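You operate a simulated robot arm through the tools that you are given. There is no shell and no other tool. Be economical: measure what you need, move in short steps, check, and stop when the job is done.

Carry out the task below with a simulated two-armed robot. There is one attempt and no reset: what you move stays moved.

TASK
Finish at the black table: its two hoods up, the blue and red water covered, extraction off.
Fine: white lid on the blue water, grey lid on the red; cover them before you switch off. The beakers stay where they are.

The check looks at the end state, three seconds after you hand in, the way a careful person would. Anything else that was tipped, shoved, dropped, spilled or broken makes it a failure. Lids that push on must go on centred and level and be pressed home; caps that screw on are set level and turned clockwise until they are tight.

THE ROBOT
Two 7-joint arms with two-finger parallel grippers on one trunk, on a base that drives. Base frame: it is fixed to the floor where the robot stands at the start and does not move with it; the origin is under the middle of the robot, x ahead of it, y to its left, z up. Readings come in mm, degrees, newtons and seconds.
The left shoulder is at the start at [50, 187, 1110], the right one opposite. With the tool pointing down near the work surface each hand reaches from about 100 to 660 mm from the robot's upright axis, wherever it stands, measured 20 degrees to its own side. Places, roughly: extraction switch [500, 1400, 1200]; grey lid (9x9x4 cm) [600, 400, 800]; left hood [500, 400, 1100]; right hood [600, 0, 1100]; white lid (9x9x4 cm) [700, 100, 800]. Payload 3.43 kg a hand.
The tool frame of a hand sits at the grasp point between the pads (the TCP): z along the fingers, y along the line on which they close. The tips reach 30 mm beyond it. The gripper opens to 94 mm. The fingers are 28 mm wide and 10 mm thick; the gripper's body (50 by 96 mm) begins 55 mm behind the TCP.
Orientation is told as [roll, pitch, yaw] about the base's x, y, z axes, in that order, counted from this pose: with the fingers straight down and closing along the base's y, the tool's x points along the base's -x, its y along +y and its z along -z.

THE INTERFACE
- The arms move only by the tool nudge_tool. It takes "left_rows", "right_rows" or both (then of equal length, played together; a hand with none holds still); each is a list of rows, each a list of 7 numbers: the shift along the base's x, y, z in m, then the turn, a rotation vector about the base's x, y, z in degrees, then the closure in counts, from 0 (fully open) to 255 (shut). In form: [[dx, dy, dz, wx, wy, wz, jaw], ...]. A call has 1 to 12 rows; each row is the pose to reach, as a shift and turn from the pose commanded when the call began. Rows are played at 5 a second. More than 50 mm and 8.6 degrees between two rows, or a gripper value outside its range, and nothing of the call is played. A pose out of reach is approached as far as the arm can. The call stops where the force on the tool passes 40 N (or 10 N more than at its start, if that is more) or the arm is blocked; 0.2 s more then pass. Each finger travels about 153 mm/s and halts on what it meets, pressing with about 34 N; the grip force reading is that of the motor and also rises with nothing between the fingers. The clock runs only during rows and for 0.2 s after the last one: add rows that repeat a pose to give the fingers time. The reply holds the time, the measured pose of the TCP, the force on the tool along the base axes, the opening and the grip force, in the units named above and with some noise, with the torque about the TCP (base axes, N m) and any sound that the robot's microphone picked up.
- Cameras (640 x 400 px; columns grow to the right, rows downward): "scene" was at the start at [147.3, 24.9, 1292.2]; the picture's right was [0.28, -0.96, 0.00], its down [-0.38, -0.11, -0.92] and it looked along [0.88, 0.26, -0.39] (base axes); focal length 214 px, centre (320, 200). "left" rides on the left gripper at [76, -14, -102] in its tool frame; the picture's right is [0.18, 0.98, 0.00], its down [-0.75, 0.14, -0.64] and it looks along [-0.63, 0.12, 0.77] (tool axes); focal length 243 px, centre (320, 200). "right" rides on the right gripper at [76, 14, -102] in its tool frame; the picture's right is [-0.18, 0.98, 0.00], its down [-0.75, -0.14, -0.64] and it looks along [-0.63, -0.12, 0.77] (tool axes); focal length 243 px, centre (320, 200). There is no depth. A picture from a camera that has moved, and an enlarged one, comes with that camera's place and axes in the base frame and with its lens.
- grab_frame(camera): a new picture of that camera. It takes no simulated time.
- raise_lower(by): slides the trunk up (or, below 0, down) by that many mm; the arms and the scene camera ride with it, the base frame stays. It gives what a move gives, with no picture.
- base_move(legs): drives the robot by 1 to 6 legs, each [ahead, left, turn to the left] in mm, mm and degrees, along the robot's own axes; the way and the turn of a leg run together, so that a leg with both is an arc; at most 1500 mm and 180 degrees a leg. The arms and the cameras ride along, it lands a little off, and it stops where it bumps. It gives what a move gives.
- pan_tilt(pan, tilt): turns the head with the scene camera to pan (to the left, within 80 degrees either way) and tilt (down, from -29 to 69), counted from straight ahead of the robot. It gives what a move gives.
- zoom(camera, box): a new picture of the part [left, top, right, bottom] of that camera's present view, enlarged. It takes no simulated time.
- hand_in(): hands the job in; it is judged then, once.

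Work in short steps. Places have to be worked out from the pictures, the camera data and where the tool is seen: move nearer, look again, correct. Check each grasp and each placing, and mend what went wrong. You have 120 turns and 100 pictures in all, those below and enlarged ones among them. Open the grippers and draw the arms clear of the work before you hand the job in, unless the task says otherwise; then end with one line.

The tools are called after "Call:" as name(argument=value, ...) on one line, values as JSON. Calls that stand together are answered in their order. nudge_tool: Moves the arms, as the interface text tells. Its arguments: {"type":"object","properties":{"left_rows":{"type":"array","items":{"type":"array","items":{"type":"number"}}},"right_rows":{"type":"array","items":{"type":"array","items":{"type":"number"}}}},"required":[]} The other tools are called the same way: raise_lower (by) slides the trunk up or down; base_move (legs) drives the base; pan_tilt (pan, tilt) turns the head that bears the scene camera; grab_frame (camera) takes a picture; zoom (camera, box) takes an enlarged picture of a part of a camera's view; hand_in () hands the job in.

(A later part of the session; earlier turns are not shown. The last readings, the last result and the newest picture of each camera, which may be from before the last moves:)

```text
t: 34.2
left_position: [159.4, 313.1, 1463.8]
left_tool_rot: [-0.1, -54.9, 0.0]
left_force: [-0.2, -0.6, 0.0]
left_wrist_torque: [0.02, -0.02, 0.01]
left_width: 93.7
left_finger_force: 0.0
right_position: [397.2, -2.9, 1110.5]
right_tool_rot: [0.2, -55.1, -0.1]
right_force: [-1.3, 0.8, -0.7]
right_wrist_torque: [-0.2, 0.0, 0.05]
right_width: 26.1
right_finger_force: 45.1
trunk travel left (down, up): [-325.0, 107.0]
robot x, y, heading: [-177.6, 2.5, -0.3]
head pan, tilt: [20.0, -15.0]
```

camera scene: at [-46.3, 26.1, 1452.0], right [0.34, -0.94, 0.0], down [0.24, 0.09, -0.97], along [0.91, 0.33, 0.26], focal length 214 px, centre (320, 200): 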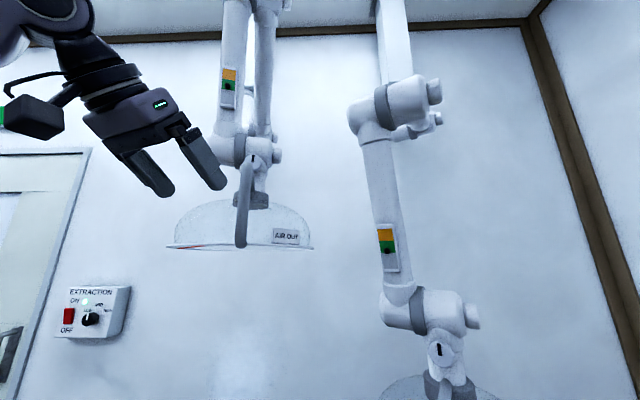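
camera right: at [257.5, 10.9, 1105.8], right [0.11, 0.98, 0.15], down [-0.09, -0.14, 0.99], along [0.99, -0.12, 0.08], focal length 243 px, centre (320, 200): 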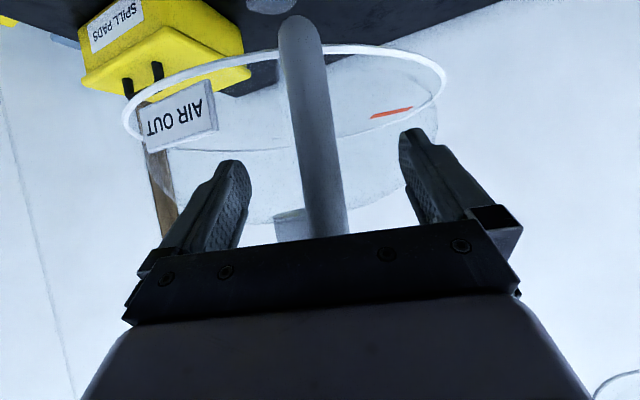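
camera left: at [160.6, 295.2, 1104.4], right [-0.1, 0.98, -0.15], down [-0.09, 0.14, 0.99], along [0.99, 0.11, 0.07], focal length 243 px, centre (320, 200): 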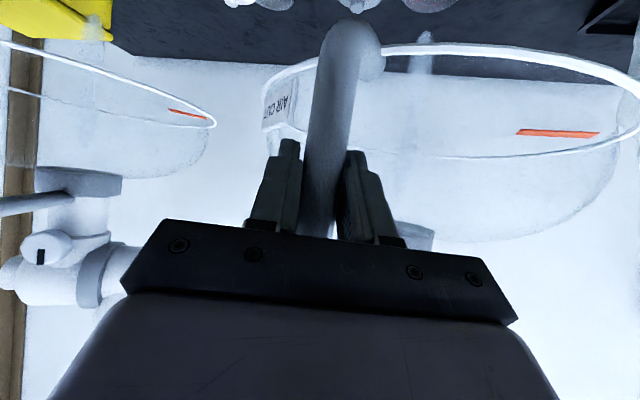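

Good grip, but the arm is rather stretched for a high lift. I let go, retreat, drop the left hand out of the way, and stand 130 mm nearer.

Call:
nudge_tool(right_rows=[[0, 0, 0, 0, 0, 0, 120], [0, 0, 0, 0, 0, 0, 0], [0, 0, 0, 0, 0, 0, 0], [-0.03, 0, 0, 0, 0, 0, 0], [-0.07, 0, 0, 0, 0, 0, 0], [-0.11, 0, 0, 0, 0, 0, 0], [-0.15, 0, 0, 0, 0, 0, 0], [-0.15, 0, 0, 0, 0, 0, 0]], left_rows=[[-0.03, 0, 0, 0, 0, 0, 0], [-0.05, 0, -0.04, 0, 0, 0, 0], [-0.05, 0, -0.08, 0, 0, 0, 0], [-0.05, 0, -0.12, 0, 0, 0, 0], [-0.05, 0, -0.16, 0, 0, 0, 0], [-0.05, 0, -0.2, 0, 0, 0, 0], [-0.05, 0, -0.24, 0, 0, 0, 0], [-0.05, 0, -0.27, 0, 0, 0, 0]])

Call:
base_move(legs=[[130, 0, 0]])

Call:
grab_frame(camera="right")

```text
t: 36.0
left_position: [108.7, 312.3, 1195.1]
left_tool_rot: [-0.2, -55.0, 0.1]
left_force: [-0.3, -0.4, 0.5]
left_wrist_torque: [0.02, -0.01, -0.01]
left_width: 93.9
left_finger_force: 0.1
right_position: [252.2, -0.1, 1110.9]
right_tool_rot: [0.2, -55.0, -0.2]
right_force: [0.0, -0.1, 0.0]
right_wrist_torque: [-0.01, 0.03, 0.0]
right_width: 93.9
right_finger_force: 0.0
trunk travel left (down, up): [-325.0, 107.0]
robot x, y, heading: [-180.0, 0.1, 0.0]
head pan, tilt: [20.0, -15.0]
```

```text
t: 37.3
left_position: [236.7, 314.3, 1194.9]
left_tool_rot: [0.0, -54.8, 0.2]
left_force: [0.8, 0.8, 0.3]
left_wrist_torque: [0.02, 0.0, 0.0]
left_width: 94.1
left_finger_force: 0.1
right_position: [382.1, 2.4, 1110.8]
right_tool_rot: [0.2, -54.9, 0.0]
right_force: [-0.4, -0.6, -1.0]
right_wrist_torque: [-0.01, 0.0, -0.02]
right_width: 94.0
right_finger_force: 0.1
trunk travel left (down, up): [-325.0, 107.0]
robot x, y, heading: [-54.4, -2.7, 0.1]
head pan, tilt: [20.0, -15.0]
```

```text
65 pictures are left
camera right: at [254.6, 15.9, 1107.4], right [0.1, 0.98, 0.15], down [-0.09, -0.14, 0.99], along [0.99, -0.12, 0.08], focal length 243 px, centre (320, 200)
```

right: 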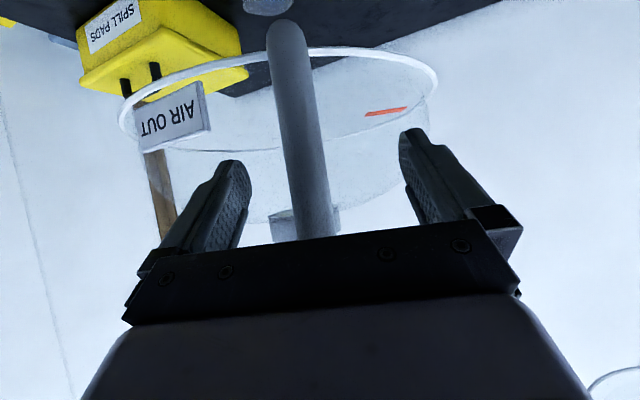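

Still between the fingers; shift −4 mm in y, +15 mm in x, close and lift.

Call:
nudge_tool(right_rows=[[0.015, -0.004, 0, 0, 0, 0, 0], [0.015, -0.004, 0, 0, 0, 0, 120], [0.015, -0.004, 0, 0, 0, 0, 255], [0.015, -0.004, 0, 0, 0, 0, 255], [0.015, -0.004, 0.0, 0, 0, 0, 255], [0.015, -0.004, 0.01, 0, 0, 0, 255], [0.015, -0.004, 0.02, 0, 0, 0, 255], [0.015, -0.004, 0.035, 0, 0, 0, 255], [0.015, -0.004, 0.05, 0, 0, 0, 255]])

Call:
nudge_tool(right_rows=[[0, 0, 0.015, 0, 0, 0, 255], [0, 0, 0.03, 0, 0, 0, 255], [0, 0, 0.045, 0, 0, 0, 255], [0, 0, 0.06, 0, 0, 0, 255], [0, 0, 0.075, 0, 0, 0, 255], [0, 0, 0.09, 0, 0, 0, 255], [0, 0, 0.105, 0, 0, 0, 255], [0, 0, 0.12, 0, 0, 0, 255], [0, 0, 0.135, 0, 0, 0, 255], [0, 0, 0.15, 0, 0, 0, 255], [0, 0, 0.165, 0, 0, 0, 255], [0, 0, 0.18, 0, 0, 0, 255]])

Call:
grab_frame(camera="scene")

```text
t: 39.3
left_position: [237.6, 313.1, 1194.3]
left_tool_rot: [-0.1, -54.9, 0.2]
left_force: [-0.7, 0.0, -0.5]
left_wrist_torque: [0.0, -0.02, -0.03]
left_width: 94.0
left_finger_force: 0.0
right_position: [397.6, -1.9, 1159.5]
right_tool_rot: [0.1, -54.8, 0.0]
right_force: [-5.7, -0.9, -11.8]
right_wrist_torque: [-0.13, 0.65, 0.0]
right_width: 26.3
right_finger_force: 44.8
trunk travel left (down, up): [-325.0, 107.0]
robot x, y, heading: [-48.0, -0.4, -0.1]
head pan, tilt: [20.0, -15.0]
```

```text
t: 41.9
left_position: [235.9, 313.1, 1195.1]
left_tool_rot: [-0.2, -54.9, 0.3]
left_force: [-0.3, 0.3, -0.1]
left_wrist_torque: [0.01, -0.01, -0.04]
left_width: 94.2
left_finger_force: 0.1
right_position: [398.6, -2.4, 1342.6]
right_tool_rot: [0.3, -54.9, 0.1]
right_force: [-4.9, 3.2, -10.2]
right_wrist_torque: [-0.12, 0.09, -0.04]
right_width: 26.2
right_finger_force: 44.9
trunk travel left (down, up): [-325.0, 107.0]
robot x, y, heading: [-44.7, 0.4, -0.0]
head pan, tilt: [20.0, -15.0]
```

```text
64 pictures are left
camera scene: at [84.2, 27.0, 1351.9], right [0.34, -0.94, 0.0], down [0.24, 0.09, -0.97], along [0.91, 0.33, 0.26], focal length 214 px, centre (320, 200)
```

scene: 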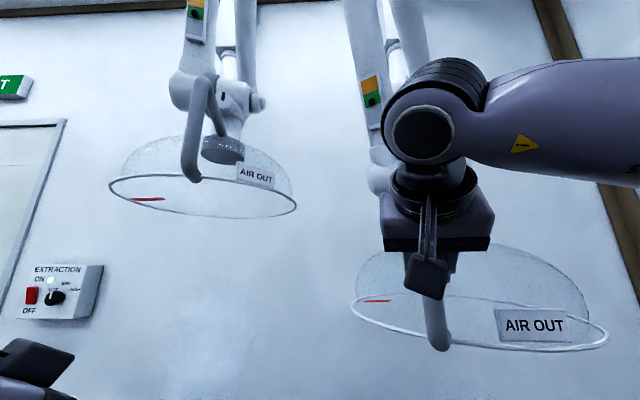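

Following well. Continue up 115 mm with the arm and 100 mm with the trunk.

Call:
nudge_tool(right_rows=[[0, 0, 0.015, 0, 0, 0, 255], [0, 0, 0.03, 0, 0, 0, 255], [0, 0, 0.045, 0, 0, 0, 255], [0, 0, 0.06, 0, 0, 0, 255], [0, 0, 0.075, 0, 0, 0, 255], [0, 0, 0.09, 0, 0, 0, 255], [0, 0, 0.105, 0, 0, 0, 255], [0, 0, 0.115, 0, 0, 0, 255]])

Call:
raise_lower(by=100)

Call:
grab_frame(camera="scene")

```text
t: 43.7
left_position: [236.4, 313.3, 1194.1]
left_tool_rot: [-0.1, -54.9, 0.2]
left_force: [0.0, -0.8, 0.4]
left_wrist_torque: [-0.01, -0.03, 0.0]
left_width: 94.1
left_finger_force: 0.1
right_position: [395.0, -1.1, 1457.5]
right_tool_rot: [0.2, -55.0, 0.0]
right_force: [-4.2, -0.7, -8.6]
right_wrist_torque: [-0.04, 0.24, -0.22]
right_width: 25.9
right_finger_force: 45.5
trunk travel left (down, up): [-325.0, 107.0]
robot x, y, heading: [-46.8, -1.3, -0.2]
head pan, tilt: [20.0, -15.0]
```

```text
t: 45.1
left_position: [236.1, 312.4, 1295.4]
left_tool_rot: [-0.2, -54.9, 0.2]
left_force: [-0.1, -0.3, 0.4]
left_wrist_torque: [-0.01, -0.03, 0.01]
left_width: 94.1
left_finger_force: 0.0
right_position: [394.8, -1.0, 1557.2]
right_tool_rot: [0.2, -55.1, 0.1]
right_force: [-2.8, -0.1, -2.8]
right_wrist_torque: [-0.42, 0.55, 0.07]
right_width: 26.0
right_finger_force: 45.0
trunk travel left (down, up): [-425.0, 7.0]
robot x, y, heading: [-49.5, 1.7, 0.2]
head pan, tilt: [20.0, -15.0]
```

```text
63 pictures are left
camera scene: at [84.2, 26.8, 1452.0], right [0.34, -0.94, 0.0], down [0.24, 0.09, -0.97], along [0.91, 0.33, 0.26], focal length 214 px, centre (320, 200)
```

scene: 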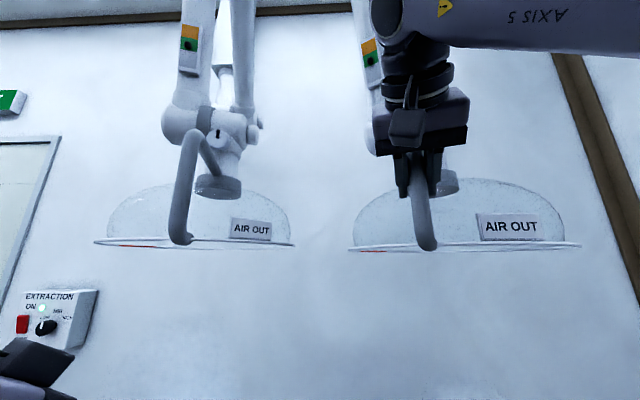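

Both hoods are level with each other. Release the right handle, back off 150 mm, and check.

Call:
nudge_tool(right_rows=[[0, 0, 0, 0, 0, 0, 120], [0, 0, 0, 0, 0, 0, 0], [0, 0, 0, 0, 0, 0, 0], [-0.02, 0, 0, 0, 0, 0, 0], [-0.05, 0, 0, 0, 0, 0, 0], [-0.09, 0, 0, 0, 0, 0, 0], [-0.13, 0, 0, 0, 0, 0, 0], [-0.15, 0, 0, 0, 0, 0, 0]])

Call:
base_move(legs=[[-150, 0, 0]])

Call:
raise_lower(by=-100)

Call:
pan_tilt(pan=12, tilt=-12)

Call:
grab_frame(camera="scene")

```text
t: 46.9
left_position: [235.6, 313.2, 1295.9]
left_tool_rot: [0.0, -54.9, 0.2]
left_force: [0.1, -0.1, 0.2]
left_wrist_torque: [-0.01, 0.01, -0.01]
left_width: 94.3
left_finger_force: 0.0
right_position: [242.4, -4.1, 1557.7]
right_tool_rot: [0.1, -55.1, -0.1]
right_force: [0.1, 0.9, 0.5]
right_wrist_torque: [-0.03, 0.01, 0.02]
right_width: 94.3
right_finger_force: 0.0
trunk travel left (down, up): [-425.0, 7.0]
robot x, y, heading: [-46.8, -1.5, 0.2]
head pan, tilt: [20.0, -15.0]
```

```text
t: 48.2
left_position: [93.4, 313.3, 1296.3]
left_tool_rot: [0.0, -54.9, 0.0]
left_force: [-0.4, -1.0, 0.2]
left_wrist_torque: [0.02, -0.03, 0.0]
left_width: 93.9
left_finger_force: 0.0
right_position: [99.9, -4.3, 1557.4]
right_tool_rot: [0.2, -55.1, -0.2]
right_force: [-0.5, 1.4, -0.3]
right_wrist_torque: [0.02, -0.01, -0.02]
right_width: 94.1
right_finger_force: 0.1
trunk travel left (down, up): [-425.0, 7.0]
robot x, y, heading: [-192.9, 1.5, -0.1]
head pan, tilt: [20.0, -15.0]
```

```text
t: 49.5
left_position: [94.0, 312.4, 1195.7]
left_tool_rot: [-0.1, -54.9, 0.0]
left_force: [-0.2, 0.2, -0.9]
left_wrist_torque: [-0.01, -0.03, -0.03]
left_width: 94.3
left_finger_force: 0.0
right_position: [100.9, -4.8, 1457.1]
right_tool_rot: [0.2, -55.0, -0.3]
right_force: [0.5, 0.0, 0.3]
right_wrist_torque: [0.02, 0.0, -0.04]
right_width: 94.0
right_finger_force: 0.2
trunk travel left (down, up): [-325.0, 107.0]
robot x, y, heading: [-191.3, -0.8, -0.1]
head pan, tilt: [20.0, -15.0]
```

```text
t: 50.2
left_position: [92.9, 312.9, 1195.5]
left_tool_rot: [-0.1, -54.9, 0.0]
left_force: [0.1, 0.0, -0.1]
left_wrist_torque: [0.03, 0.0, -0.01]
left_width: 93.9
left_finger_force: 0.1
right_position: [101.2, -4.5, 1456.9]
right_tool_rot: [0.2, -55.0, -0.2]
right_force: [0.8, -0.2, 0.5]
right_wrist_torque: [0.0, 0.0, -0.03]
right_width: 94.0
right_finger_force: 0.0
trunk travel left (down, up): [-325.0, 107.0]
robot x, y, heading: [-194.5, -0.2, 0.0]
head pan, tilt: [12.0, -12.0]
```

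```text
62 pictures are left
camera scene: at [-53.4, 15.7, 1347.6], right [0.21, -0.98, 0.0], down [0.2, 0.04, -0.98], along [0.96, 0.2, 0.21], focal length 214 px, centre (320, 200)
```

scene: 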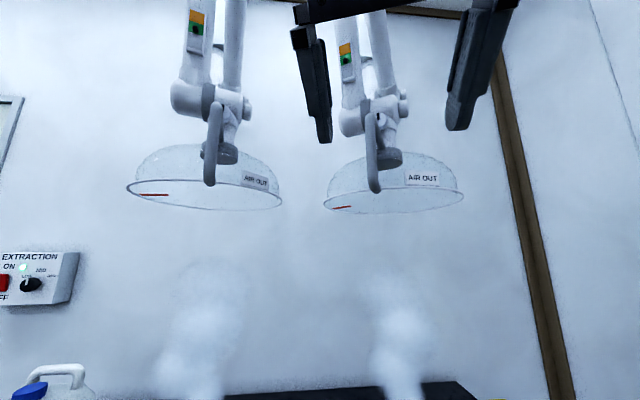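

Both hoods stay up. Now back to vertical tools; the table is turned ~18° left of my heading, so I will then turn to face it squarely.

Call:
nudge_tool(right_rows=[[0.02, -0.01, -0.045, 0, 7, 0, 0], [0.03, -0.02, -0.09, 0, 14, 0, 0], [0.04, -0.03, -0.135, 0, 21, 0, 0], [0.04, -0.04, -0.18, 0, 28, 0, 0], [0.04, -0.06, -0.225, 0, 35, 0, 0], [0.04, -0.08, -0.27, 0, 42, 0, 0], [0.04, -0.1, -0.315, 0, 49, 0, 0], [0.04, -0.12, -0.35, 0, 55, 0, 0]], left_rows=[[0.01, 0.01, -0.01, 0, 7, 0, 0], [0.02, 0.02, -0.02, 0, 14, 0, 0], [0.03, 0.03, -0.03, 0, 21, 0, 0], [0.03, 0.04, -0.04, 0, 28, 0, 0], [0.03, 0.05, -0.05, 0, 35, 0, 0], [0.03, 0.06, -0.06, 0, 42, 0, 0], [0.03, 0.07, -0.075, 0, 49, 0, 0], [0.03, 0.08, -0.09, 0, 55, 0, 0]])

Call:
base_move(legs=[[0, 0, 18], [140, -30, 0]])

Call:
pan_tilt(pan=0, tilt=65)

Call:
grab_frame(camera="scene")

Call:
pan_tilt(pan=0, tilt=35)

Call:
grab_frame(camera="scene")

```text
refused: row 1 steps farther than a row can; nothing moved
```

```text
t: 52.6
left_position: [130.6, 402.6, 1194.5]
left_tool_rot: [-0.1, -54.8, 18.0]
left_force: [-0.5, -0.5, -0.1]
left_wrist_torque: [-0.02, 0.02, 0.01]
left_width: 93.8
left_finger_force: 0.1
right_position: [235.9, 103.1, 1457.9]
right_tool_rot: [0.2, -55.1, 17.7]
right_force: [0.4, 0.2, -0.5]
right_wrist_torque: [0.0, 0.0, -0.01]
right_width: 94.1
right_finger_force: 0.1
trunk travel left (down, up): [-325.0, 107.0]
robot x, y, heading: [-45.1, 14.1, 17.7]
head pan, tilt: [12.0, -12.0]
```

```text
t: 54.1
left_position: [129.2, 402.4, 1194.0]
left_tool_rot: [-0.1, -54.8, 18.0]
left_force: [0.5, -0.3, 0.3]
left_wrist_torque: [-0.02, 0.0, 0.01]
left_width: 93.8
left_finger_force: 0.0
right_position: [233.9, 101.1, 1457.9]
right_tool_rot: [0.1, -54.9, 17.8]
right_force: [0.1, -0.3, -0.4]
right_wrist_torque: [0.01, 0.0, 0.0]
right_width: 94.0
right_finger_force: 0.1
trunk travel left (down, up): [-325.0, 107.0]
robot x, y, heading: [-48.9, 18.4, 17.8]
head pan, tilt: [0.0, 65.0]
```

```text
61 pictures are left
camera scene: at [66.2, 51.3, 1233.5], right [0.31, -0.95, 0.0], down [-0.86, -0.28, -0.42], along [0.4, 0.13, -0.91], focal length 214 px, centre (320, 200)
```

scene: 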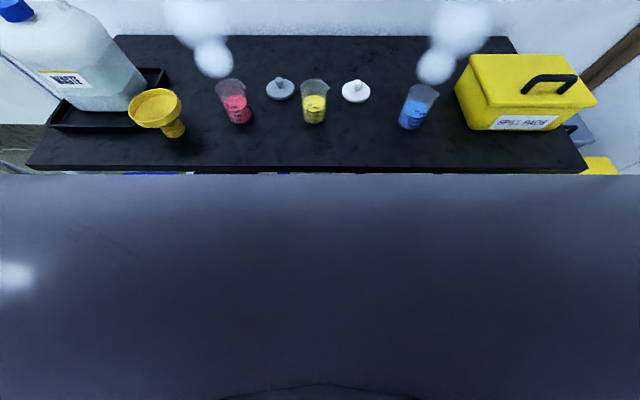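

```text
t: 55.0
left_position: [129.0, 400.8, 1195.1]
left_tool_rot: [-0.1, -54.9, 18.0]
left_force: [0.4, 0.4, -0.7]
left_wrist_torque: [-0.04, -0.01, 0.02]
left_width: 94.0
left_finger_force: 0.0
right_position: [234.4, 103.3, 1457.6]
right_tool_rot: [0.2, -55.0, 17.9]
right_force: [-0.9, 0.1, -0.1]
right_wrist_torque: [-0.03, 0.0, -0.01]
right_width: 93.9
right_finger_force: 0.0
trunk travel left (down, up): [-325.0, 107.0]
robot x, y, heading: [-49.7, 19.9, 18.1]
head pan, tilt: [0.0, 35.0]
```

```text
60 pictures are left
camera scene: at [92.1, 59.7, 1273.2], right [0.31, -0.95, 0.0], down [-0.55, -0.18, -0.82], along [0.78, 0.25, -0.57], focal length 214 px, centre (320, 200)
```

scene: 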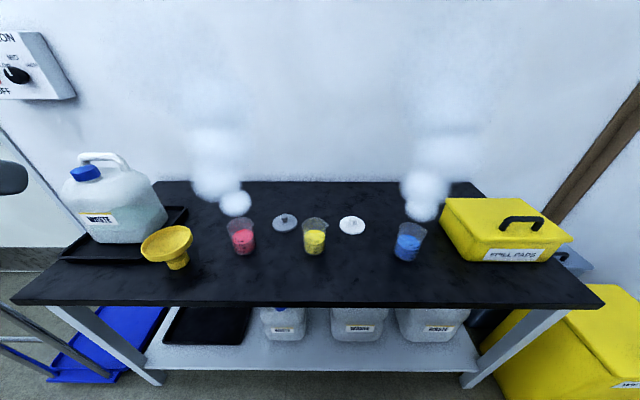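

Now square to the table: white lid ≈[637,123], grey ≈[581,342], blue beaker ≈[572,-52] with rim z≈885. Undo the tilt about the robot's own y axis, in smaller rows.

Call:
nudge_tool(right_rows=[[0.0077, -0.0094, -0.04, -1.7, 5.23, 0, 0], [0.0154, -0.0188, -0.08, -3.4, 10.46, 0, 0], [0.0231, -0.0282, -0.12, -5.1, 15.69, 0, 0], [0.0308, -0.0376, -0.16, -6.8, 20.92, 0, 0], [0.0385, -0.047, -0.2, -8.5, 26.15, 0, 0], [0.0462, -0.0564, -0.24, -10.2, 31.38, 0, 0], [0.0539, -0.0658, -0.28, -11.9, 36.61, 0, 0], [0.0616, -0.0752, -0.32, -13.6, 41.84, 0, 0], [0.0693, -0.0846, -0.36, -15.3, 47.07, 0, 0], [0.077, -0.094, -0.4, -17, 52.3, 0, 0]], left_rows=[[0.003, -0.005, -0.0045, -1.7, 5.23, 0, 0], [0.006, -0.01, -0.009, -3.4, 10.46, 0, 0], [0.009, -0.015, -0.0135, -5.1, 15.69, 0, 0], [0.012, -0.02, -0.018, -6.8, 20.92, 0, 0], [0.015, -0.025, -0.0225, -8.5, 26.15, 0, 0], [0.018, -0.03, -0.027, -10.2, 31.38, 0, 0], [0.021, -0.035, -0.0315, -11.9, 36.61, 0, 0], [0.024, -0.04, -0.036, -13.6, 41.84, 0, 0], [0.027, -0.045, -0.0405, -15.3, 47.07, 0, 0], [0.03, -0.05, -0.045, -17, 52.3, 0, 0]])

```text
t: 55.9
left_position: [138.3, 386.3, 1181.7]
left_tool_rot: [-0.1, -38.0, 18.0]
left_force: [0.2, 0.3, 1.0]
left_wrist_torque: [0.03, 0.0, -0.04]
left_width: 94.0
left_finger_force: 0.1
right_position: [260.1, 71.6, 1339.0]
right_tool_rot: [2.5, -38.1, 15.6]
right_force: [4.6, 4.4, 11.5]
right_wrist_torque: [-0.5, 1.73, -0.52]
right_width: 93.8
right_finger_force: 0.0
trunk travel left (down, up): [-325.0, 107.0]
robot x, y, heading: [-44.6, 16.8, 17.9]
head pan, tilt: [0.0, 35.0]
stopped in row 4 (right hand): the force on the tool passed its limit at 63 N (the readings are from after the stop); the commanded pose is now the measured one
```

The right hand touched something at z≈1340; I look before moving further.

Call:
grab_frame(camera="scene")

Call:
grab_frame(camera="right")

Call:
grab_frame(camera="left")

```text
59 pictures are left
camera scene: at [92.0, 58.9, 1272.2], right [0.3, -0.95, 0.0], down [-0.56, -0.17, -0.81], along [0.77, 0.24, -0.58], focal length 214 px, centre (320, 200)
```

scene: 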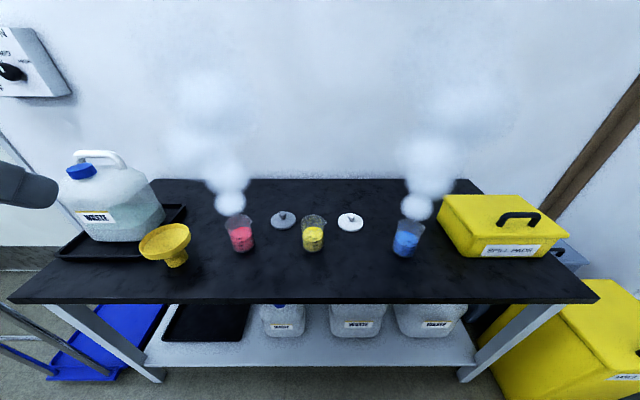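

```text
58 pictures are left
camera right: at [139.1, 47.7, 1373.4], right [-0.15, 0.98, 0.15], down [0.24, -0.11, 0.96], along [0.96, 0.18, -0.22], focal length 243 px, centre (320, 200)
```

right: 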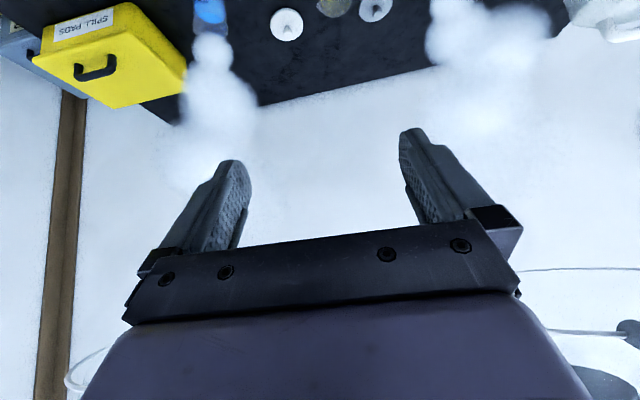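

```text
57 pictures are left
camera left: at [26.1, 334.1, 1215.3], right [-0.44, 0.89, -0.11], down [0.14, 0.2, 0.97], along [0.89, 0.41, -0.22], focal length 243 px, centre (320, 200)
```

left: 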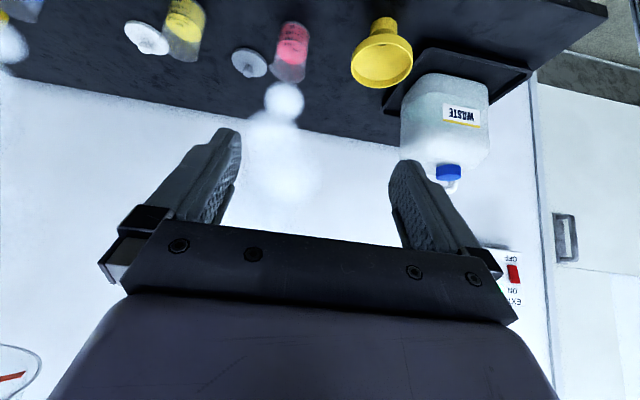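

The right gripper's back has met my own head (camera at [92,59,1272]). I move it up a bit, and out to the right, then down.

Call:
nudge_tool(right_rows=[[0.02, 0.0, 0.01, 0, 0, 0, 0], [0.04, -0.02, 0.01, 0, 0, 0, 0], [0.055, -0.055, 0.01, 0, 0, 0, 0], [0.07, -0.095, 0.01, 0, 0, 0, 0], [0.085, -0.135, 0.0, 0, 0, 0, 0], [0.085, -0.15, -0.02, 0, 0, 0, 0]])

```text
t: 57.3
left_position: [139.3, 384.9, 1182.5]
left_tool_rot: [-0.1, -38.0, 17.9]
left_force: [0.2, -0.4, 1.1]
left_wrist_torque: [-0.01, 0.01, -0.01]
left_width: 93.8
left_finger_force: 0.1
right_position: [346.3, -79.8, 1317.9]
right_tool_rot: [2.1, -38.1, 16.0]
right_force: [0.4, 0.5, -0.4]
right_wrist_torque: [-0.03, 0.02, -0.03]
right_width: 93.9
right_finger_force: 0.0
trunk travel left (down, up): [-325.0, 107.0]
robot x, y, heading: [-47.6, 14.8, 17.8]
head pan, tilt: [0.0, 35.0]
```

Free. Now level the right tool while descending; level the left as well.

Call:
nudge_tool(right_rows=[[0, 0, -0.035, -1.31, 4.58, 0, 0], [0, 0, -0.07, -2.62, 9.15, 0, 0], [0, 0, -0.105, -3.94, 13.7, 0, 0], [0, 0, -0.14, -5.25, 18.3, 0, 0], [0, 0, -0.175, -6.56, 22.9, 0, 0], [0, 0, -0.21, -7.87, 27.5, 0, 0], [0, 0, -0.24, -9.2, 32, 0, 0], [0, 0, -0.27, -10.5, 36.6, 0, 0]], left_rows=[[0.003, -0.005, -0.0045, -1.47, 4.53, 0, 0], [0.006, -0.01, -0.009, -2.94, 9.06, 0, 0], [0.009, -0.015, -0.0135, -4.41, 13.6, 0, 0], [0.012, -0.02, -0.018, -5.9, 18.1, 0, 0], [0.015, -0.025, -0.0225, -7.3, 22.6, 0, 0], [0.018, -0.03, -0.027, -8.8, 27.2, 0, 0], [0.021, -0.035, -0.0315, -10.3, 31.7, 0, 0], [0.024, -0.04, -0.036, -11.75, 36.15, 0, 0]])

```text
t: 59.1
left_position: [162.6, 346.2, 1145.7]
left_tool_rot: [-0.1, 0.0, 17.9]
left_force: [0.2, 0.4, -0.1]
left_wrist_torque: [0.01, -0.01, -0.01]
left_width: 94.0
left_finger_force: 0.0
right_position: [343.7, -81.9, 1048.1]
right_tool_rot: [2.1, 0.1, 15.9]
right_force: [0.1, -1.1, 0.1]
right_wrist_torque: [0.0, 0.0, -0.01]
right_width: 94.0
right_finger_force: 0.0
trunk travel left (down, up): [-325.0, 107.0]
robot x, y, heading: [-47.5, 15.5, 17.8]
head pan, tilt: [0.0, 35.0]
```

Fix the small roll error on the right tool and drive 60 mm ahead for reach, then look with the right wrist camera near the white lid.

Call:
nudge_tool(right_rows=[[0, 0, 0, -2.0, -0.6, 2.0, 0]])

Call:
base_move(legs=[[60, 0, 0]])

Call:
nudge_tool(right_rows=[[0.03, 0.03, -0.02, 0, 0, 0, 0], [0.06, 0.06, -0.04, 0, 0, 0, 0], [0.09, 0.09, -0.06, 0, 0, 0, 0], [0.12, 0.12, -0.07, 0, 0, 0, 0], [0.15, 0.14, -0.08, 0, 0, 0, 0]])

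Call:
grab_frame(camera="right")

Call:
grab_frame(camera="scene")

```text
t: 59.5
left_position: [161.6, 347.4, 1147.4]
left_tool_rot: [-0.2, 0.1, 18.1]
left_force: [-0.2, -1.3, -0.4]
left_wrist_torque: [0.02, 0.0, 0.05]
left_width: 94.1
left_finger_force: 0.1
right_position: [343.8, -81.8, 1047.8]
right_tool_rot: [-0.1, 0.0, 17.9]
right_force: [-0.4, 1.1, -0.8]
right_wrist_torque: [0.0, 0.01, -0.02]
right_width: 94.2
right_finger_force: 0.0
trunk travel left (down, up): [-325.0, 107.0]
robot x, y, heading: [-45.1, 16.1, 17.8]
head pan, tilt: [0.0, 35.0]
```

```text
t: 60.5
left_position: [221.0, 366.1, 1146.6]
left_tool_rot: [-0.2, 0.1, 17.9]
left_force: [0.1, 0.1, -1.0]
left_wrist_torque: [-0.03, 0.05, -0.02]
left_width: 94.1
left_finger_force: 0.1
right_position: [402.9, -61.7, 1048.5]
right_tool_rot: [0.0, 0.0, 17.9]
right_force: [1.0, 0.3, 0.4]
right_wrist_torque: [0.0, 0.02, 0.04]
right_width: 94.1
right_finger_force: 0.1
trunk travel left (down, up): [-325.0, 107.0]
robot x, y, heading: [10.3, 36.2, 17.8]
head pan, tilt: [0.0, 35.0]
```

```text
t: 61.7
left_position: [220.6, 366.2, 1145.7]
left_tool_rot: [-0.2, 0.0, 17.9]
left_force: [-0.4, 0.7, -0.8]
left_wrist_torque: [-0.03, 0.01, 0.02]
left_width: 94.5
left_finger_force: 0.1
right_position: [552.6, 80.0, 965.8]
right_tool_rot: [0.0, -0.1, 18.0]
right_force: [0.6, -0.3, 0.6]
right_wrist_torque: [-0.04, 0.0, 0.03]
right_width: 93.9
right_finger_force: 0.1
trunk travel left (down, up): [-325.0, 107.0]
robot x, y, heading: [7.3, 36.2, 17.7]
head pan, tilt: [0.0, 35.0]
```

```text
56 pictures are left
camera right: at [475.6, 69.6, 1068.0], right [-0.13, 0.99, 0.0], down [0.76, 0.1, 0.64], along [0.64, 0.08, -0.77], focal length 243 px, centre (320, 200)
```

right: 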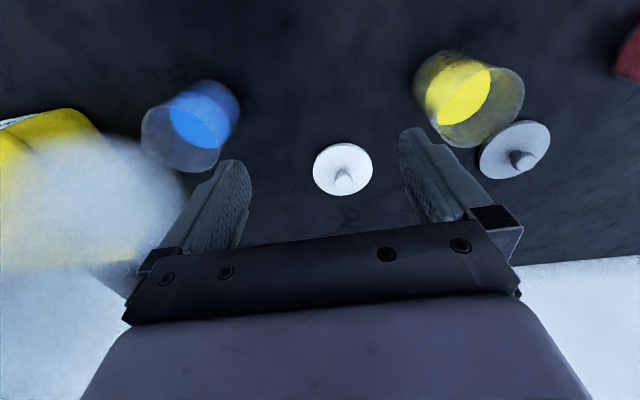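

```text
55 pictures are left
camera scene: at [150.6, 78.8, 1273.3], right [0.31, -0.95, 0.0], down [-0.55, -0.18, -0.82], along [0.78, 0.25, -0.57], focal length 214 px, centre (320, 200)
```

scene: 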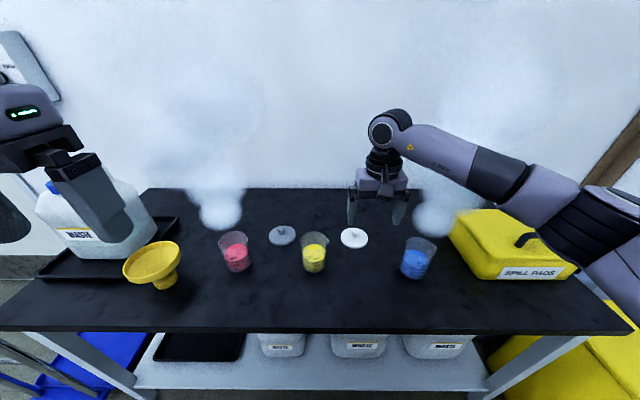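

White lid's knob at about [651,122]. Move over it with the jaws partly closed, then look again.

Call:
nudge_tool(right_rows=[[0.03, 0.012, -0.02, 0, 0, 0, 60], [0.065, 0.028, -0.04, 0, 0, 0, 90], [0.098, 0.042, -0.06, 0, 0, 0, 90], [0.098, 0.042, -0.085, 0, 0, 0, 90], [0.098, 0.042, -0.085, 0, 0, 0, 90]])

Call:
grab_frame(camera="right")

Call:
zoom(camera="scene", box=[290, 130, 450, 280])

```text
t: 62.9
left_position: [221.4, 365.2, 1146.1]
left_tool_rot: [-0.1, -0.1, 17.8]
left_force: [-0.2, 1.1, 0.0]
left_wrist_torque: [0.02, 0.02, -0.03]
left_width: 94.0
left_finger_force: 0.2
right_position: [639.4, 109.9, 883.8]
right_tool_rot: [-0.1, -0.1, 17.8]
right_force: [0.2, -0.1, -0.1]
right_wrist_torque: [0.01, 0.0, 0.02]
right_width: 60.7
right_finger_force: 0.0
right hand out of reach, approached as far as the arm can: row 3, 4, 5
trunk travel left (down, up): [-325.0, 107.0]
robot x, y, heading: [10.9, 36.5, 17.9]
head pan, tilt: [0.0, 35.0]
```

```text
54 pictures are left
camera right: at [562.1, 100.7, 985.0], right [-0.13, 0.99, 0.0], down [0.76, 0.1, 0.64], along [0.64, 0.08, -0.77], focal length 243 px, centre (320, 200)
```

right: 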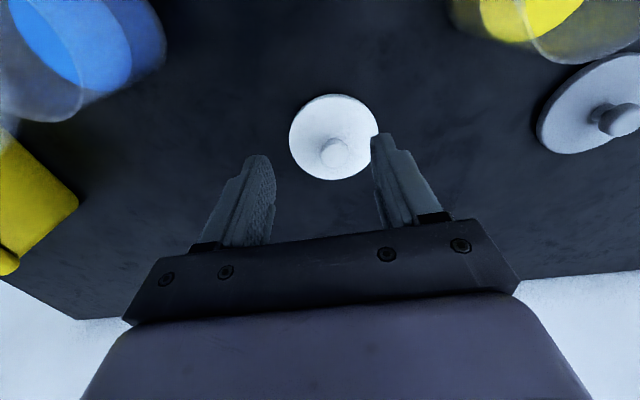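

```text
2.67 times, centred on (370, 205) of scene
camera zoom: at [150.4, 78.1, 1273.3], right [0.31, -0.95, 0.0], down [-0.55, -0.18, -0.82], along [0.78, 0.25, -0.57], focal length 572 px, centre (187, 187)
```

zoom: 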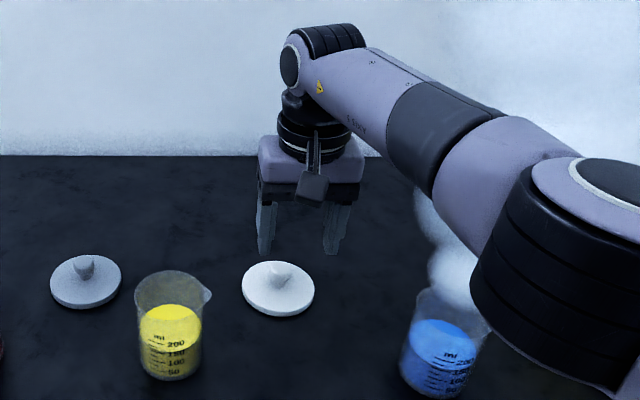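

Knob at [655,123.5]; the arm lacks ~15 mm of reach. I drive 45 mm nearer.

Call:
base_move(legs=[[45, 0, 0]])

Call:
grab_frame(camera="right")

```text
t: 63.8
left_position: [265.0, 379.7, 1146.8]
left_tool_rot: [-0.1, 0.0, 17.9]
left_force: [-0.1, -0.5, 0.8]
left_wrist_torque: [-0.02, 0.03, 0.01]
left_width: 94.1
left_finger_force: 0.1
right_position: [683.0, 123.5, 881.7]
right_tool_rot: [0.1, 0.0, 17.8]
right_force: [0.5, -0.6, 0.1]
right_wrist_torque: [0.02, 0.0, 0.0]
right_width: 60.7
right_finger_force: 0.0
trunk travel left (down, up): [-325.0, 107.0]
robot x, y, heading: [55.7, 47.9, 17.5]
head pan, tilt: [0.0, 35.0]
```

```text
52 pictures are left
camera right: at [605.3, 114.3, 984.7], right [-0.13, 0.99, 0.0], down [0.76, 0.1, 0.64], along [0.64, 0.08, -0.77], focal length 243 px, centre (320, 200)
```

right: 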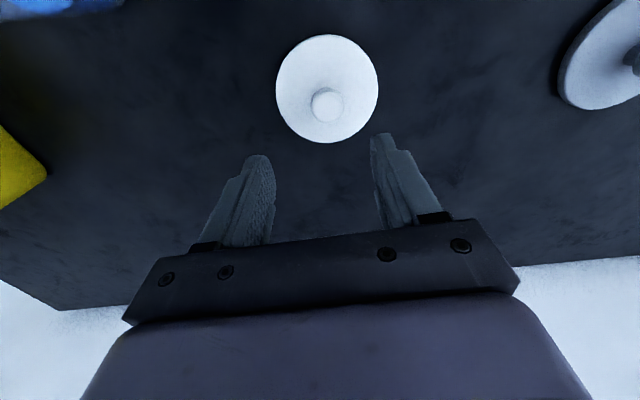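

Knob now ≈[659,126]. Shift back 24 mm and descend 30 mm, then check.

Call:
nudge_tool(right_rows=[[-0.012, 0.001, 0, 0, 0, 0, 90], [-0.024, 0.002, -0.01, 0, 0, 0, 90], [-0.024, 0.002, -0.03, 0, 0, 0, 90], [-0.024, 0.002, -0.03, 0, 0, 0, 90]])

Call:
grab_frame(camera="right")

Call:
zoom(camera="scene", box=[300, 160, 420, 280])

```text
t: 64.8
left_position: [262.3, 379.2, 1146.6]
left_tool_rot: [0.0, -0.1, 17.9]
left_force: [-0.5, 1.0, 0.9]
left_wrist_torque: [0.01, 0.04, -0.01]
left_width: 94.3
left_finger_force: 0.0
right_position: [657.2, 127.0, 852.8]
right_tool_rot: [0.1, -0.2, 17.9]
right_force: [0.8, -0.4, 0.6]
right_wrist_torque: [0.01, 0.03, -0.02]
right_width: 60.8
right_finger_force: 0.0
trunk travel left (down, up): [-325.0, 107.0]
robot x, y, heading: [52.1, 49.4, 17.9]
head pan, tilt: [0.0, 35.0]
```

```text
51 pictures are left
camera right: at [579.0, 116.5, 955.7], right [-0.12, 0.99, 0.0], down [0.76, 0.1, 0.64], along [0.64, 0.08, -0.77], focal length 243 px, centre (320, 200)
```

right: 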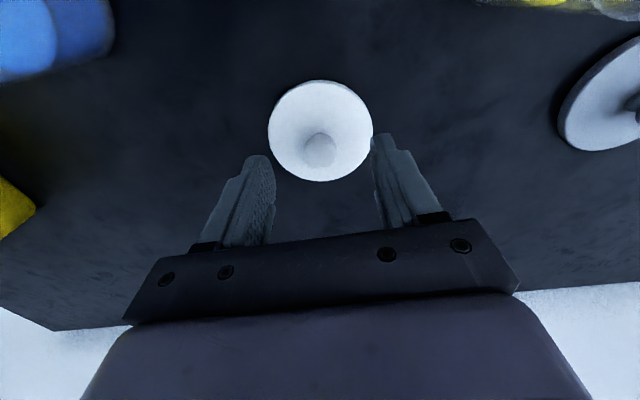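

```text
3.33 times, centred on (360, 220) of scene
camera zoom: at [193.1, 92.0, 1273.3], right [0.31, -0.95, 0.0], down [-0.55, -0.18, -0.82], along [0.78, 0.25, -0.57], focal length 715 px, centre (187, 133)
```

zoom: 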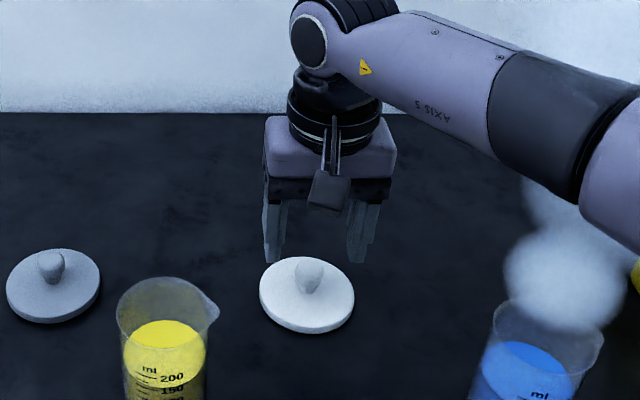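

Aligned (knob ≈[654,126], top z≈820). Descend to z≈830 and close.

Call:
nudge_tool(right_rows=[[-0.003, -0.001, -0.008, 0, 0, 0, 90], [-0.003, -0.001, -0.016, 0, 0, 0, 90], [-0.003, -0.001, -0.022, 0, 0, 0, 90], [-0.003, -0.001, -0.022, 0, 0, 0, 90]])

Call:
grab_frame(camera="right")

Call:
zoom(camera="scene", box=[300, 160, 420, 280])

```text
t: 65.8
left_position: [262.8, 379.1, 1146.9]
left_tool_rot: [-0.1, -0.2, 17.8]
left_force: [0.0, 0.0, 0.4]
left_wrist_torque: [0.0, 0.02, -0.05]
left_width: 94.2
left_finger_force: 0.1
right_position: [654.1, 124.4, 832.3]
right_tool_rot: [-0.1, -0.2, 17.8]
right_force: [-0.2, 0.1, 0.7]
right_wrist_torque: [0.0, 0.05, 0.0]
right_width: 60.8
right_finger_force: 0.0
trunk travel left (down, up): [-325.0, 107.0]
robot x, y, heading: [52.7, 47.5, 17.7]
head pan, tilt: [0.0, 35.0]
```

```text
49 pictures are left
camera right: at [576.8, 115.1, 933.8], right [-0.13, 0.99, 0.0], down [0.76, 0.1, 0.64], along [0.64, 0.08, -0.77], focal length 243 px, centre (320, 200)
```

right: 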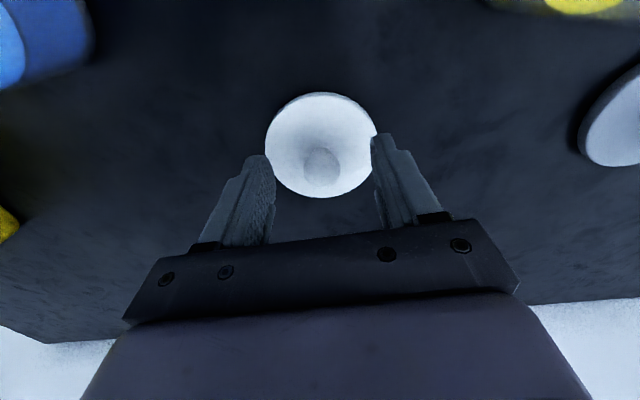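

```text
3.33 times, centred on (360, 220) of scene
camera zoom: at [193.1, 92.0, 1273.3], right [0.31, -0.95, 0.0], down [-0.55, -0.18, -0.82], along [0.78, 0.25, -0.57], focal length 715 px, centre (187, 133)
```

zoom: 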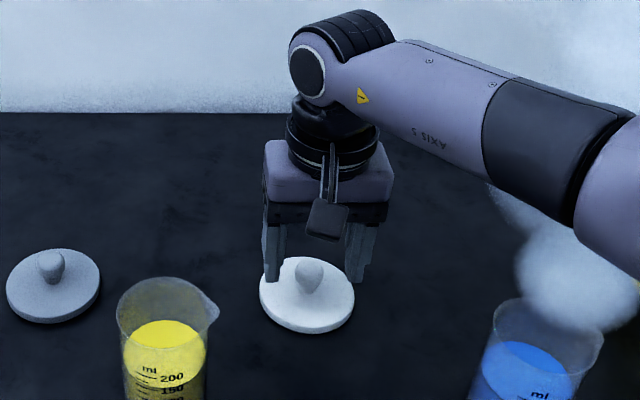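

Well aligned. Closing on the knob.

Call:
nudge_tool(right_rows=[[0, 0, -0.002, 0, 0, 0, 140], [0, 0, -0.002, 0, 0, 0, 190], [0, 0, -0.002, 0, 0, 0, 255], [0, 0, -0.002, 0, 0, 0, 255], [0, 0, -0.002, 0, 0, 0, 255]])

Call:
grab_frame(camera="right")

```text
t: 67.0
left_position: [262.8, 378.8, 1146.9]
left_tool_rot: [0.0, -0.2, 17.9]
left_force: [-0.5, 0.1, -0.2]
left_wrist_torque: [0.03, 0.03, -0.01]
left_width: 94.2
left_finger_force: 0.1
right_position: [654.7, 124.7, 829.1]
right_tool_rot: [0.0, -0.1, 17.8]
right_force: [0.2, -0.7, 0.7]
right_wrist_torque: [0.0, 0.05, -0.01]
right_width: 0.0
right_finger_force: 32.4
trunk travel left (down, up): [-325.0, 107.0]
robot x, y, heading: [56.9, 46.1, 17.8]
head pan, tilt: [0.0, 35.0]
```

```text
47 pictures are left
camera right: at [576.5, 115.0, 931.4], right [-0.13, 0.99, 0.0], down [0.76, 0.1, 0.64], along [0.64, 0.08, -0.77], focal length 243 px, centre (320, 200)
```

right: 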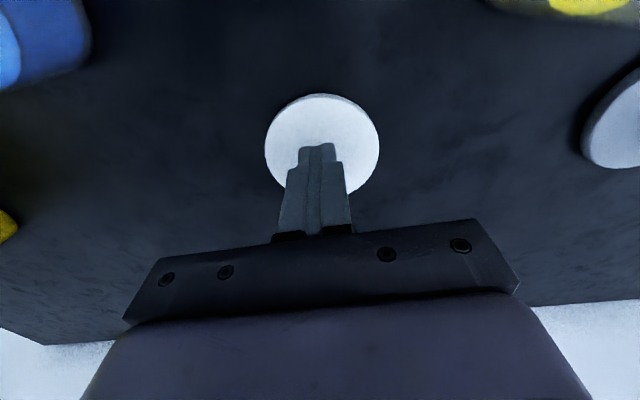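

Closed on nothing (0 mm). I look before correcting.

Call:
zoom(camera="scene", box=[330, 190, 400, 260])

Call:
zoom(camera="right", box=[260, 80, 380, 200])

```text
5.71 times, centred on (365, 225) of scene
camera zoom: at [193.1, 92.0, 1273.3], right [0.31, -0.95, 0.0], down [-0.55, -0.18, -0.82], along [0.78, 0.25, -0.57], focal length 1226 px, centre (63, 57)
```

zoom: 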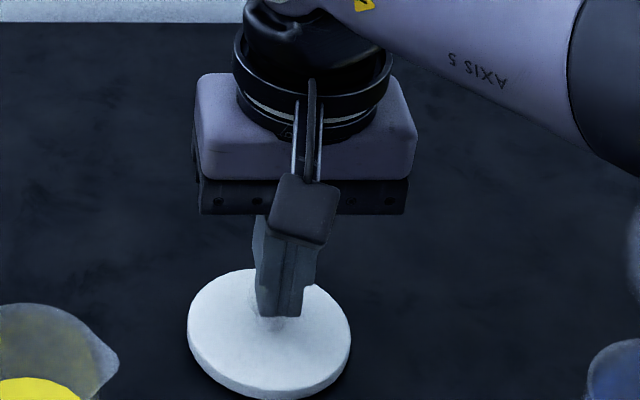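

```text
3.33 times, centred on (320, 140) of right
camera zoom: at [576.5, 115.0, 931.4], right [-0.13, 0.99, 0.0], down [0.76, 0.1, 0.64], along [0.64, 0.08, -0.77], focal length 809 px, centre (320, 400)
```

zoom: 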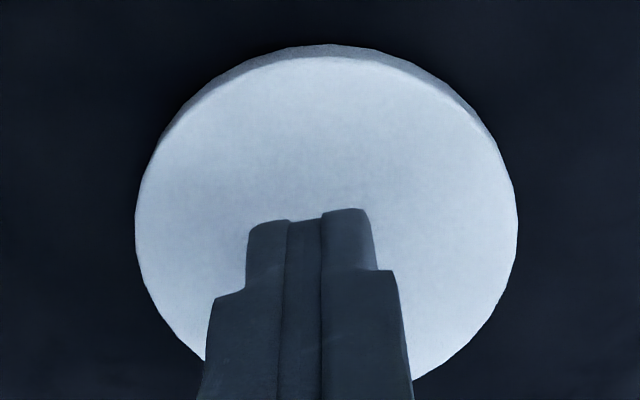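

Using the lid's 90 mm size, its disc is at about [669,126,760] – lower and farther than I took it. Rise, open, shift 15 mm, and descend anew.

Call:
nudge_tool(right_rows=[[0, 0, 0.012, 0, 0, 0, 90], [0, 0, 0.02, 0, 0, 0, 90], [0.008, 0.001, 0.02, 0, 0, 0, 90], [0.014, 0.001, 0.02, 0, 0, 0, 90], [0.014, 0.001, 0.02, 0, 0, 0, 90]])

Call:
grab_frame(camera="right")

```text
t: 68.2
left_position: [263.4, 379.2, 1146.6]
left_tool_rot: [0.0, -0.1, 18.0]
left_force: [-0.3, -1.0, 0.0]
left_wrist_torque: [0.03, 0.01, -0.01]
left_width: 94.0
left_finger_force: 0.1
right_position: [668.5, 125.3, 848.5]
right_tool_rot: [0.0, 0.0, 17.8]
right_force: [-0.2, -0.3, 0.8]
right_wrist_torque: [0.03, 0.0, 0.01]
right_width: 61.0
right_finger_force: 0.0
trunk travel left (down, up): [-325.0, 107.0]
robot x, y, heading: [54.6, 50.7, 18.1]
head pan, tilt: [0.0, 35.0]
```

```text
44 pictures are left
camera right: at [590.5, 115.6, 950.9], right [-0.13, 0.99, 0.0], down [0.76, 0.1, 0.64], along [0.64, 0.08, -0.77], focal length 243 px, centre (320, 200)
```

right: 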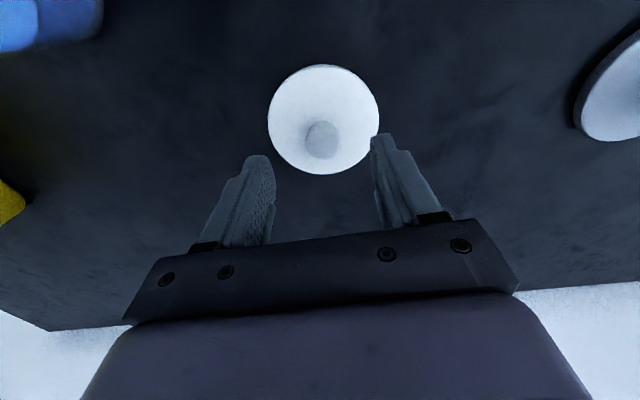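

Consistent with [668,126,757]. Descend to TCP z≈798.

Call:
nudge_tool(right_rows=[[0, 0, -0.012, 0, 0, 0, 90], [0, 0, -0.024, 0, 0, 0, 90], [0, 0, -0.034, 0, 0, 0, 90], [0, 0, -0.044, 0, 0, 0, 90], [0, 0, -0.05, 0, 0, 0, 90], [0, 0, -0.05, 0, 0, 0, 90]])

Call:
zoom(camera="right", box=[240, 80, 400, 220])

Call:
zoom(camera="scene", box=[330, 190, 400, 260])

```text
t: 69.6
left_position: [264.2, 379.0, 1147.6]
left_tool_rot: [-0.1, 0.0, 17.9]
left_force: [1.2, -0.3, -0.5]
left_wrist_torque: [-0.01, 0.01, 0.05]
left_width: 94.1
left_finger_force: 0.1
right_position: [667.0, 125.2, 800.2]
right_tool_rot: [0.0, -0.1, 17.9]
right_force: [-0.2, -0.3, -0.4]
right_wrist_torque: [-0.01, 0.0, 0.01]
right_width: 60.5
right_finger_force: 0.0
trunk travel left (down, up): [-325.0, 107.0]
robot x, y, heading: [49.6, 49.2, 17.7]
head pan, tilt: [0.0, 35.0]
```

```text
2.86 times, centred on (320, 150) of right
camera zoom: at [590.5, 115.2, 902.4], right [-0.13, 0.99, 0.0], down [0.76, 0.1, 0.64], along [0.64, 0.08, -0.77], focal length 693 px, centre (320, 343)
```

zoom: 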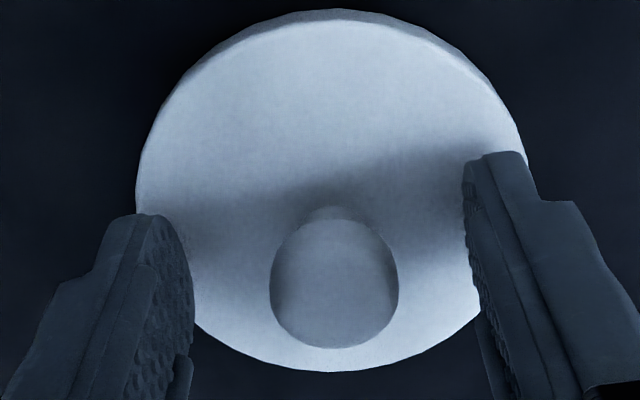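

```text
5.71 times, centred on (365, 225) of scene
camera zoom: at [193.1, 92.0, 1273.3], right [0.31, -0.95, 0.0], down [-0.55, -0.18, -0.82], along [0.78, 0.25, -0.57], focal length 1226 px, centre (63, 57)
```

zoom: 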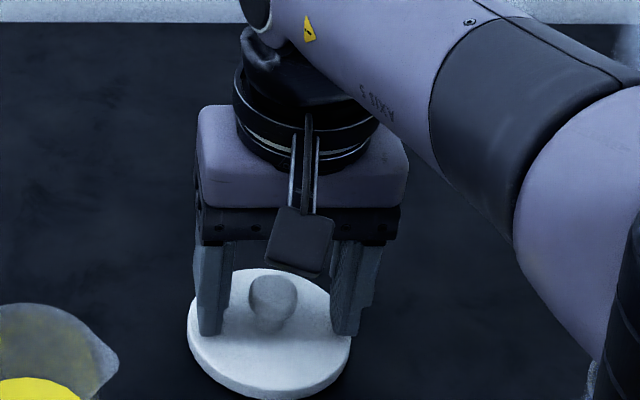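

The knob is clearly between the pads. Close, slowly.

Call:
nudge_tool(right_rows=[[0, 0, 0, 0, 0, 0, 130], [0, 0, 0, 0, 0, 0, 165], [0, 0, 0, 0, 0, 0, 200], [0, 0, 0, 0, 0, 0, 255], [0, 0, 0, 0, 0, 0, 255]])

Call:
zoom(camera="right", box=[240, 80, 400, 220])

```text
t: 70.8
left_position: [263.4, 378.7, 1147.1]
left_tool_rot: [-0.1, -0.1, 17.9]
left_force: [0.2, 0.2, -0.5]
left_wrist_torque: [0.02, -0.02, -0.01]
left_width: 94.0
left_finger_force: 0.2
right_position: [667.3, 124.4, 799.4]
right_tool_rot: [0.1, -0.2, 17.7]
right_force: [-0.1, 1.1, 1.3]
right_wrist_torque: [0.03, -0.01, -0.02]
right_width: 24.7
right_finger_force: 34.1
trunk travel left (down, up): [-325.0, 107.0]
robot x, y, heading: [52.1, 50.8, 17.6]
head pan, tilt: [0.0, 35.0]
```

```text
2.86 times, centred on (320, 150) of right
camera zoom: at [590.5, 115.2, 902.5], right [-0.13, 0.99, 0.0], down [0.76, 0.1, 0.64], along [0.64, 0.08, -0.77], focal length 693 px, centre (320, 343)
```

zoom: 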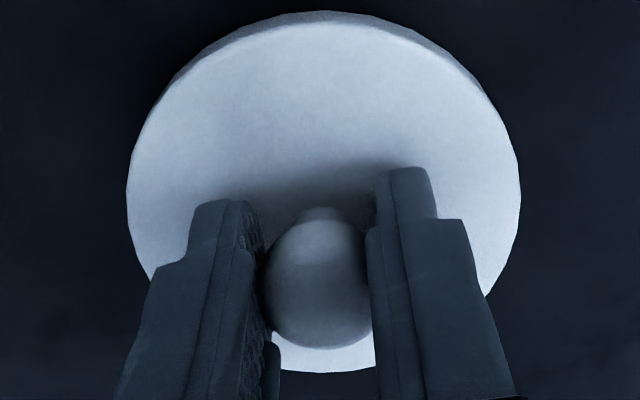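

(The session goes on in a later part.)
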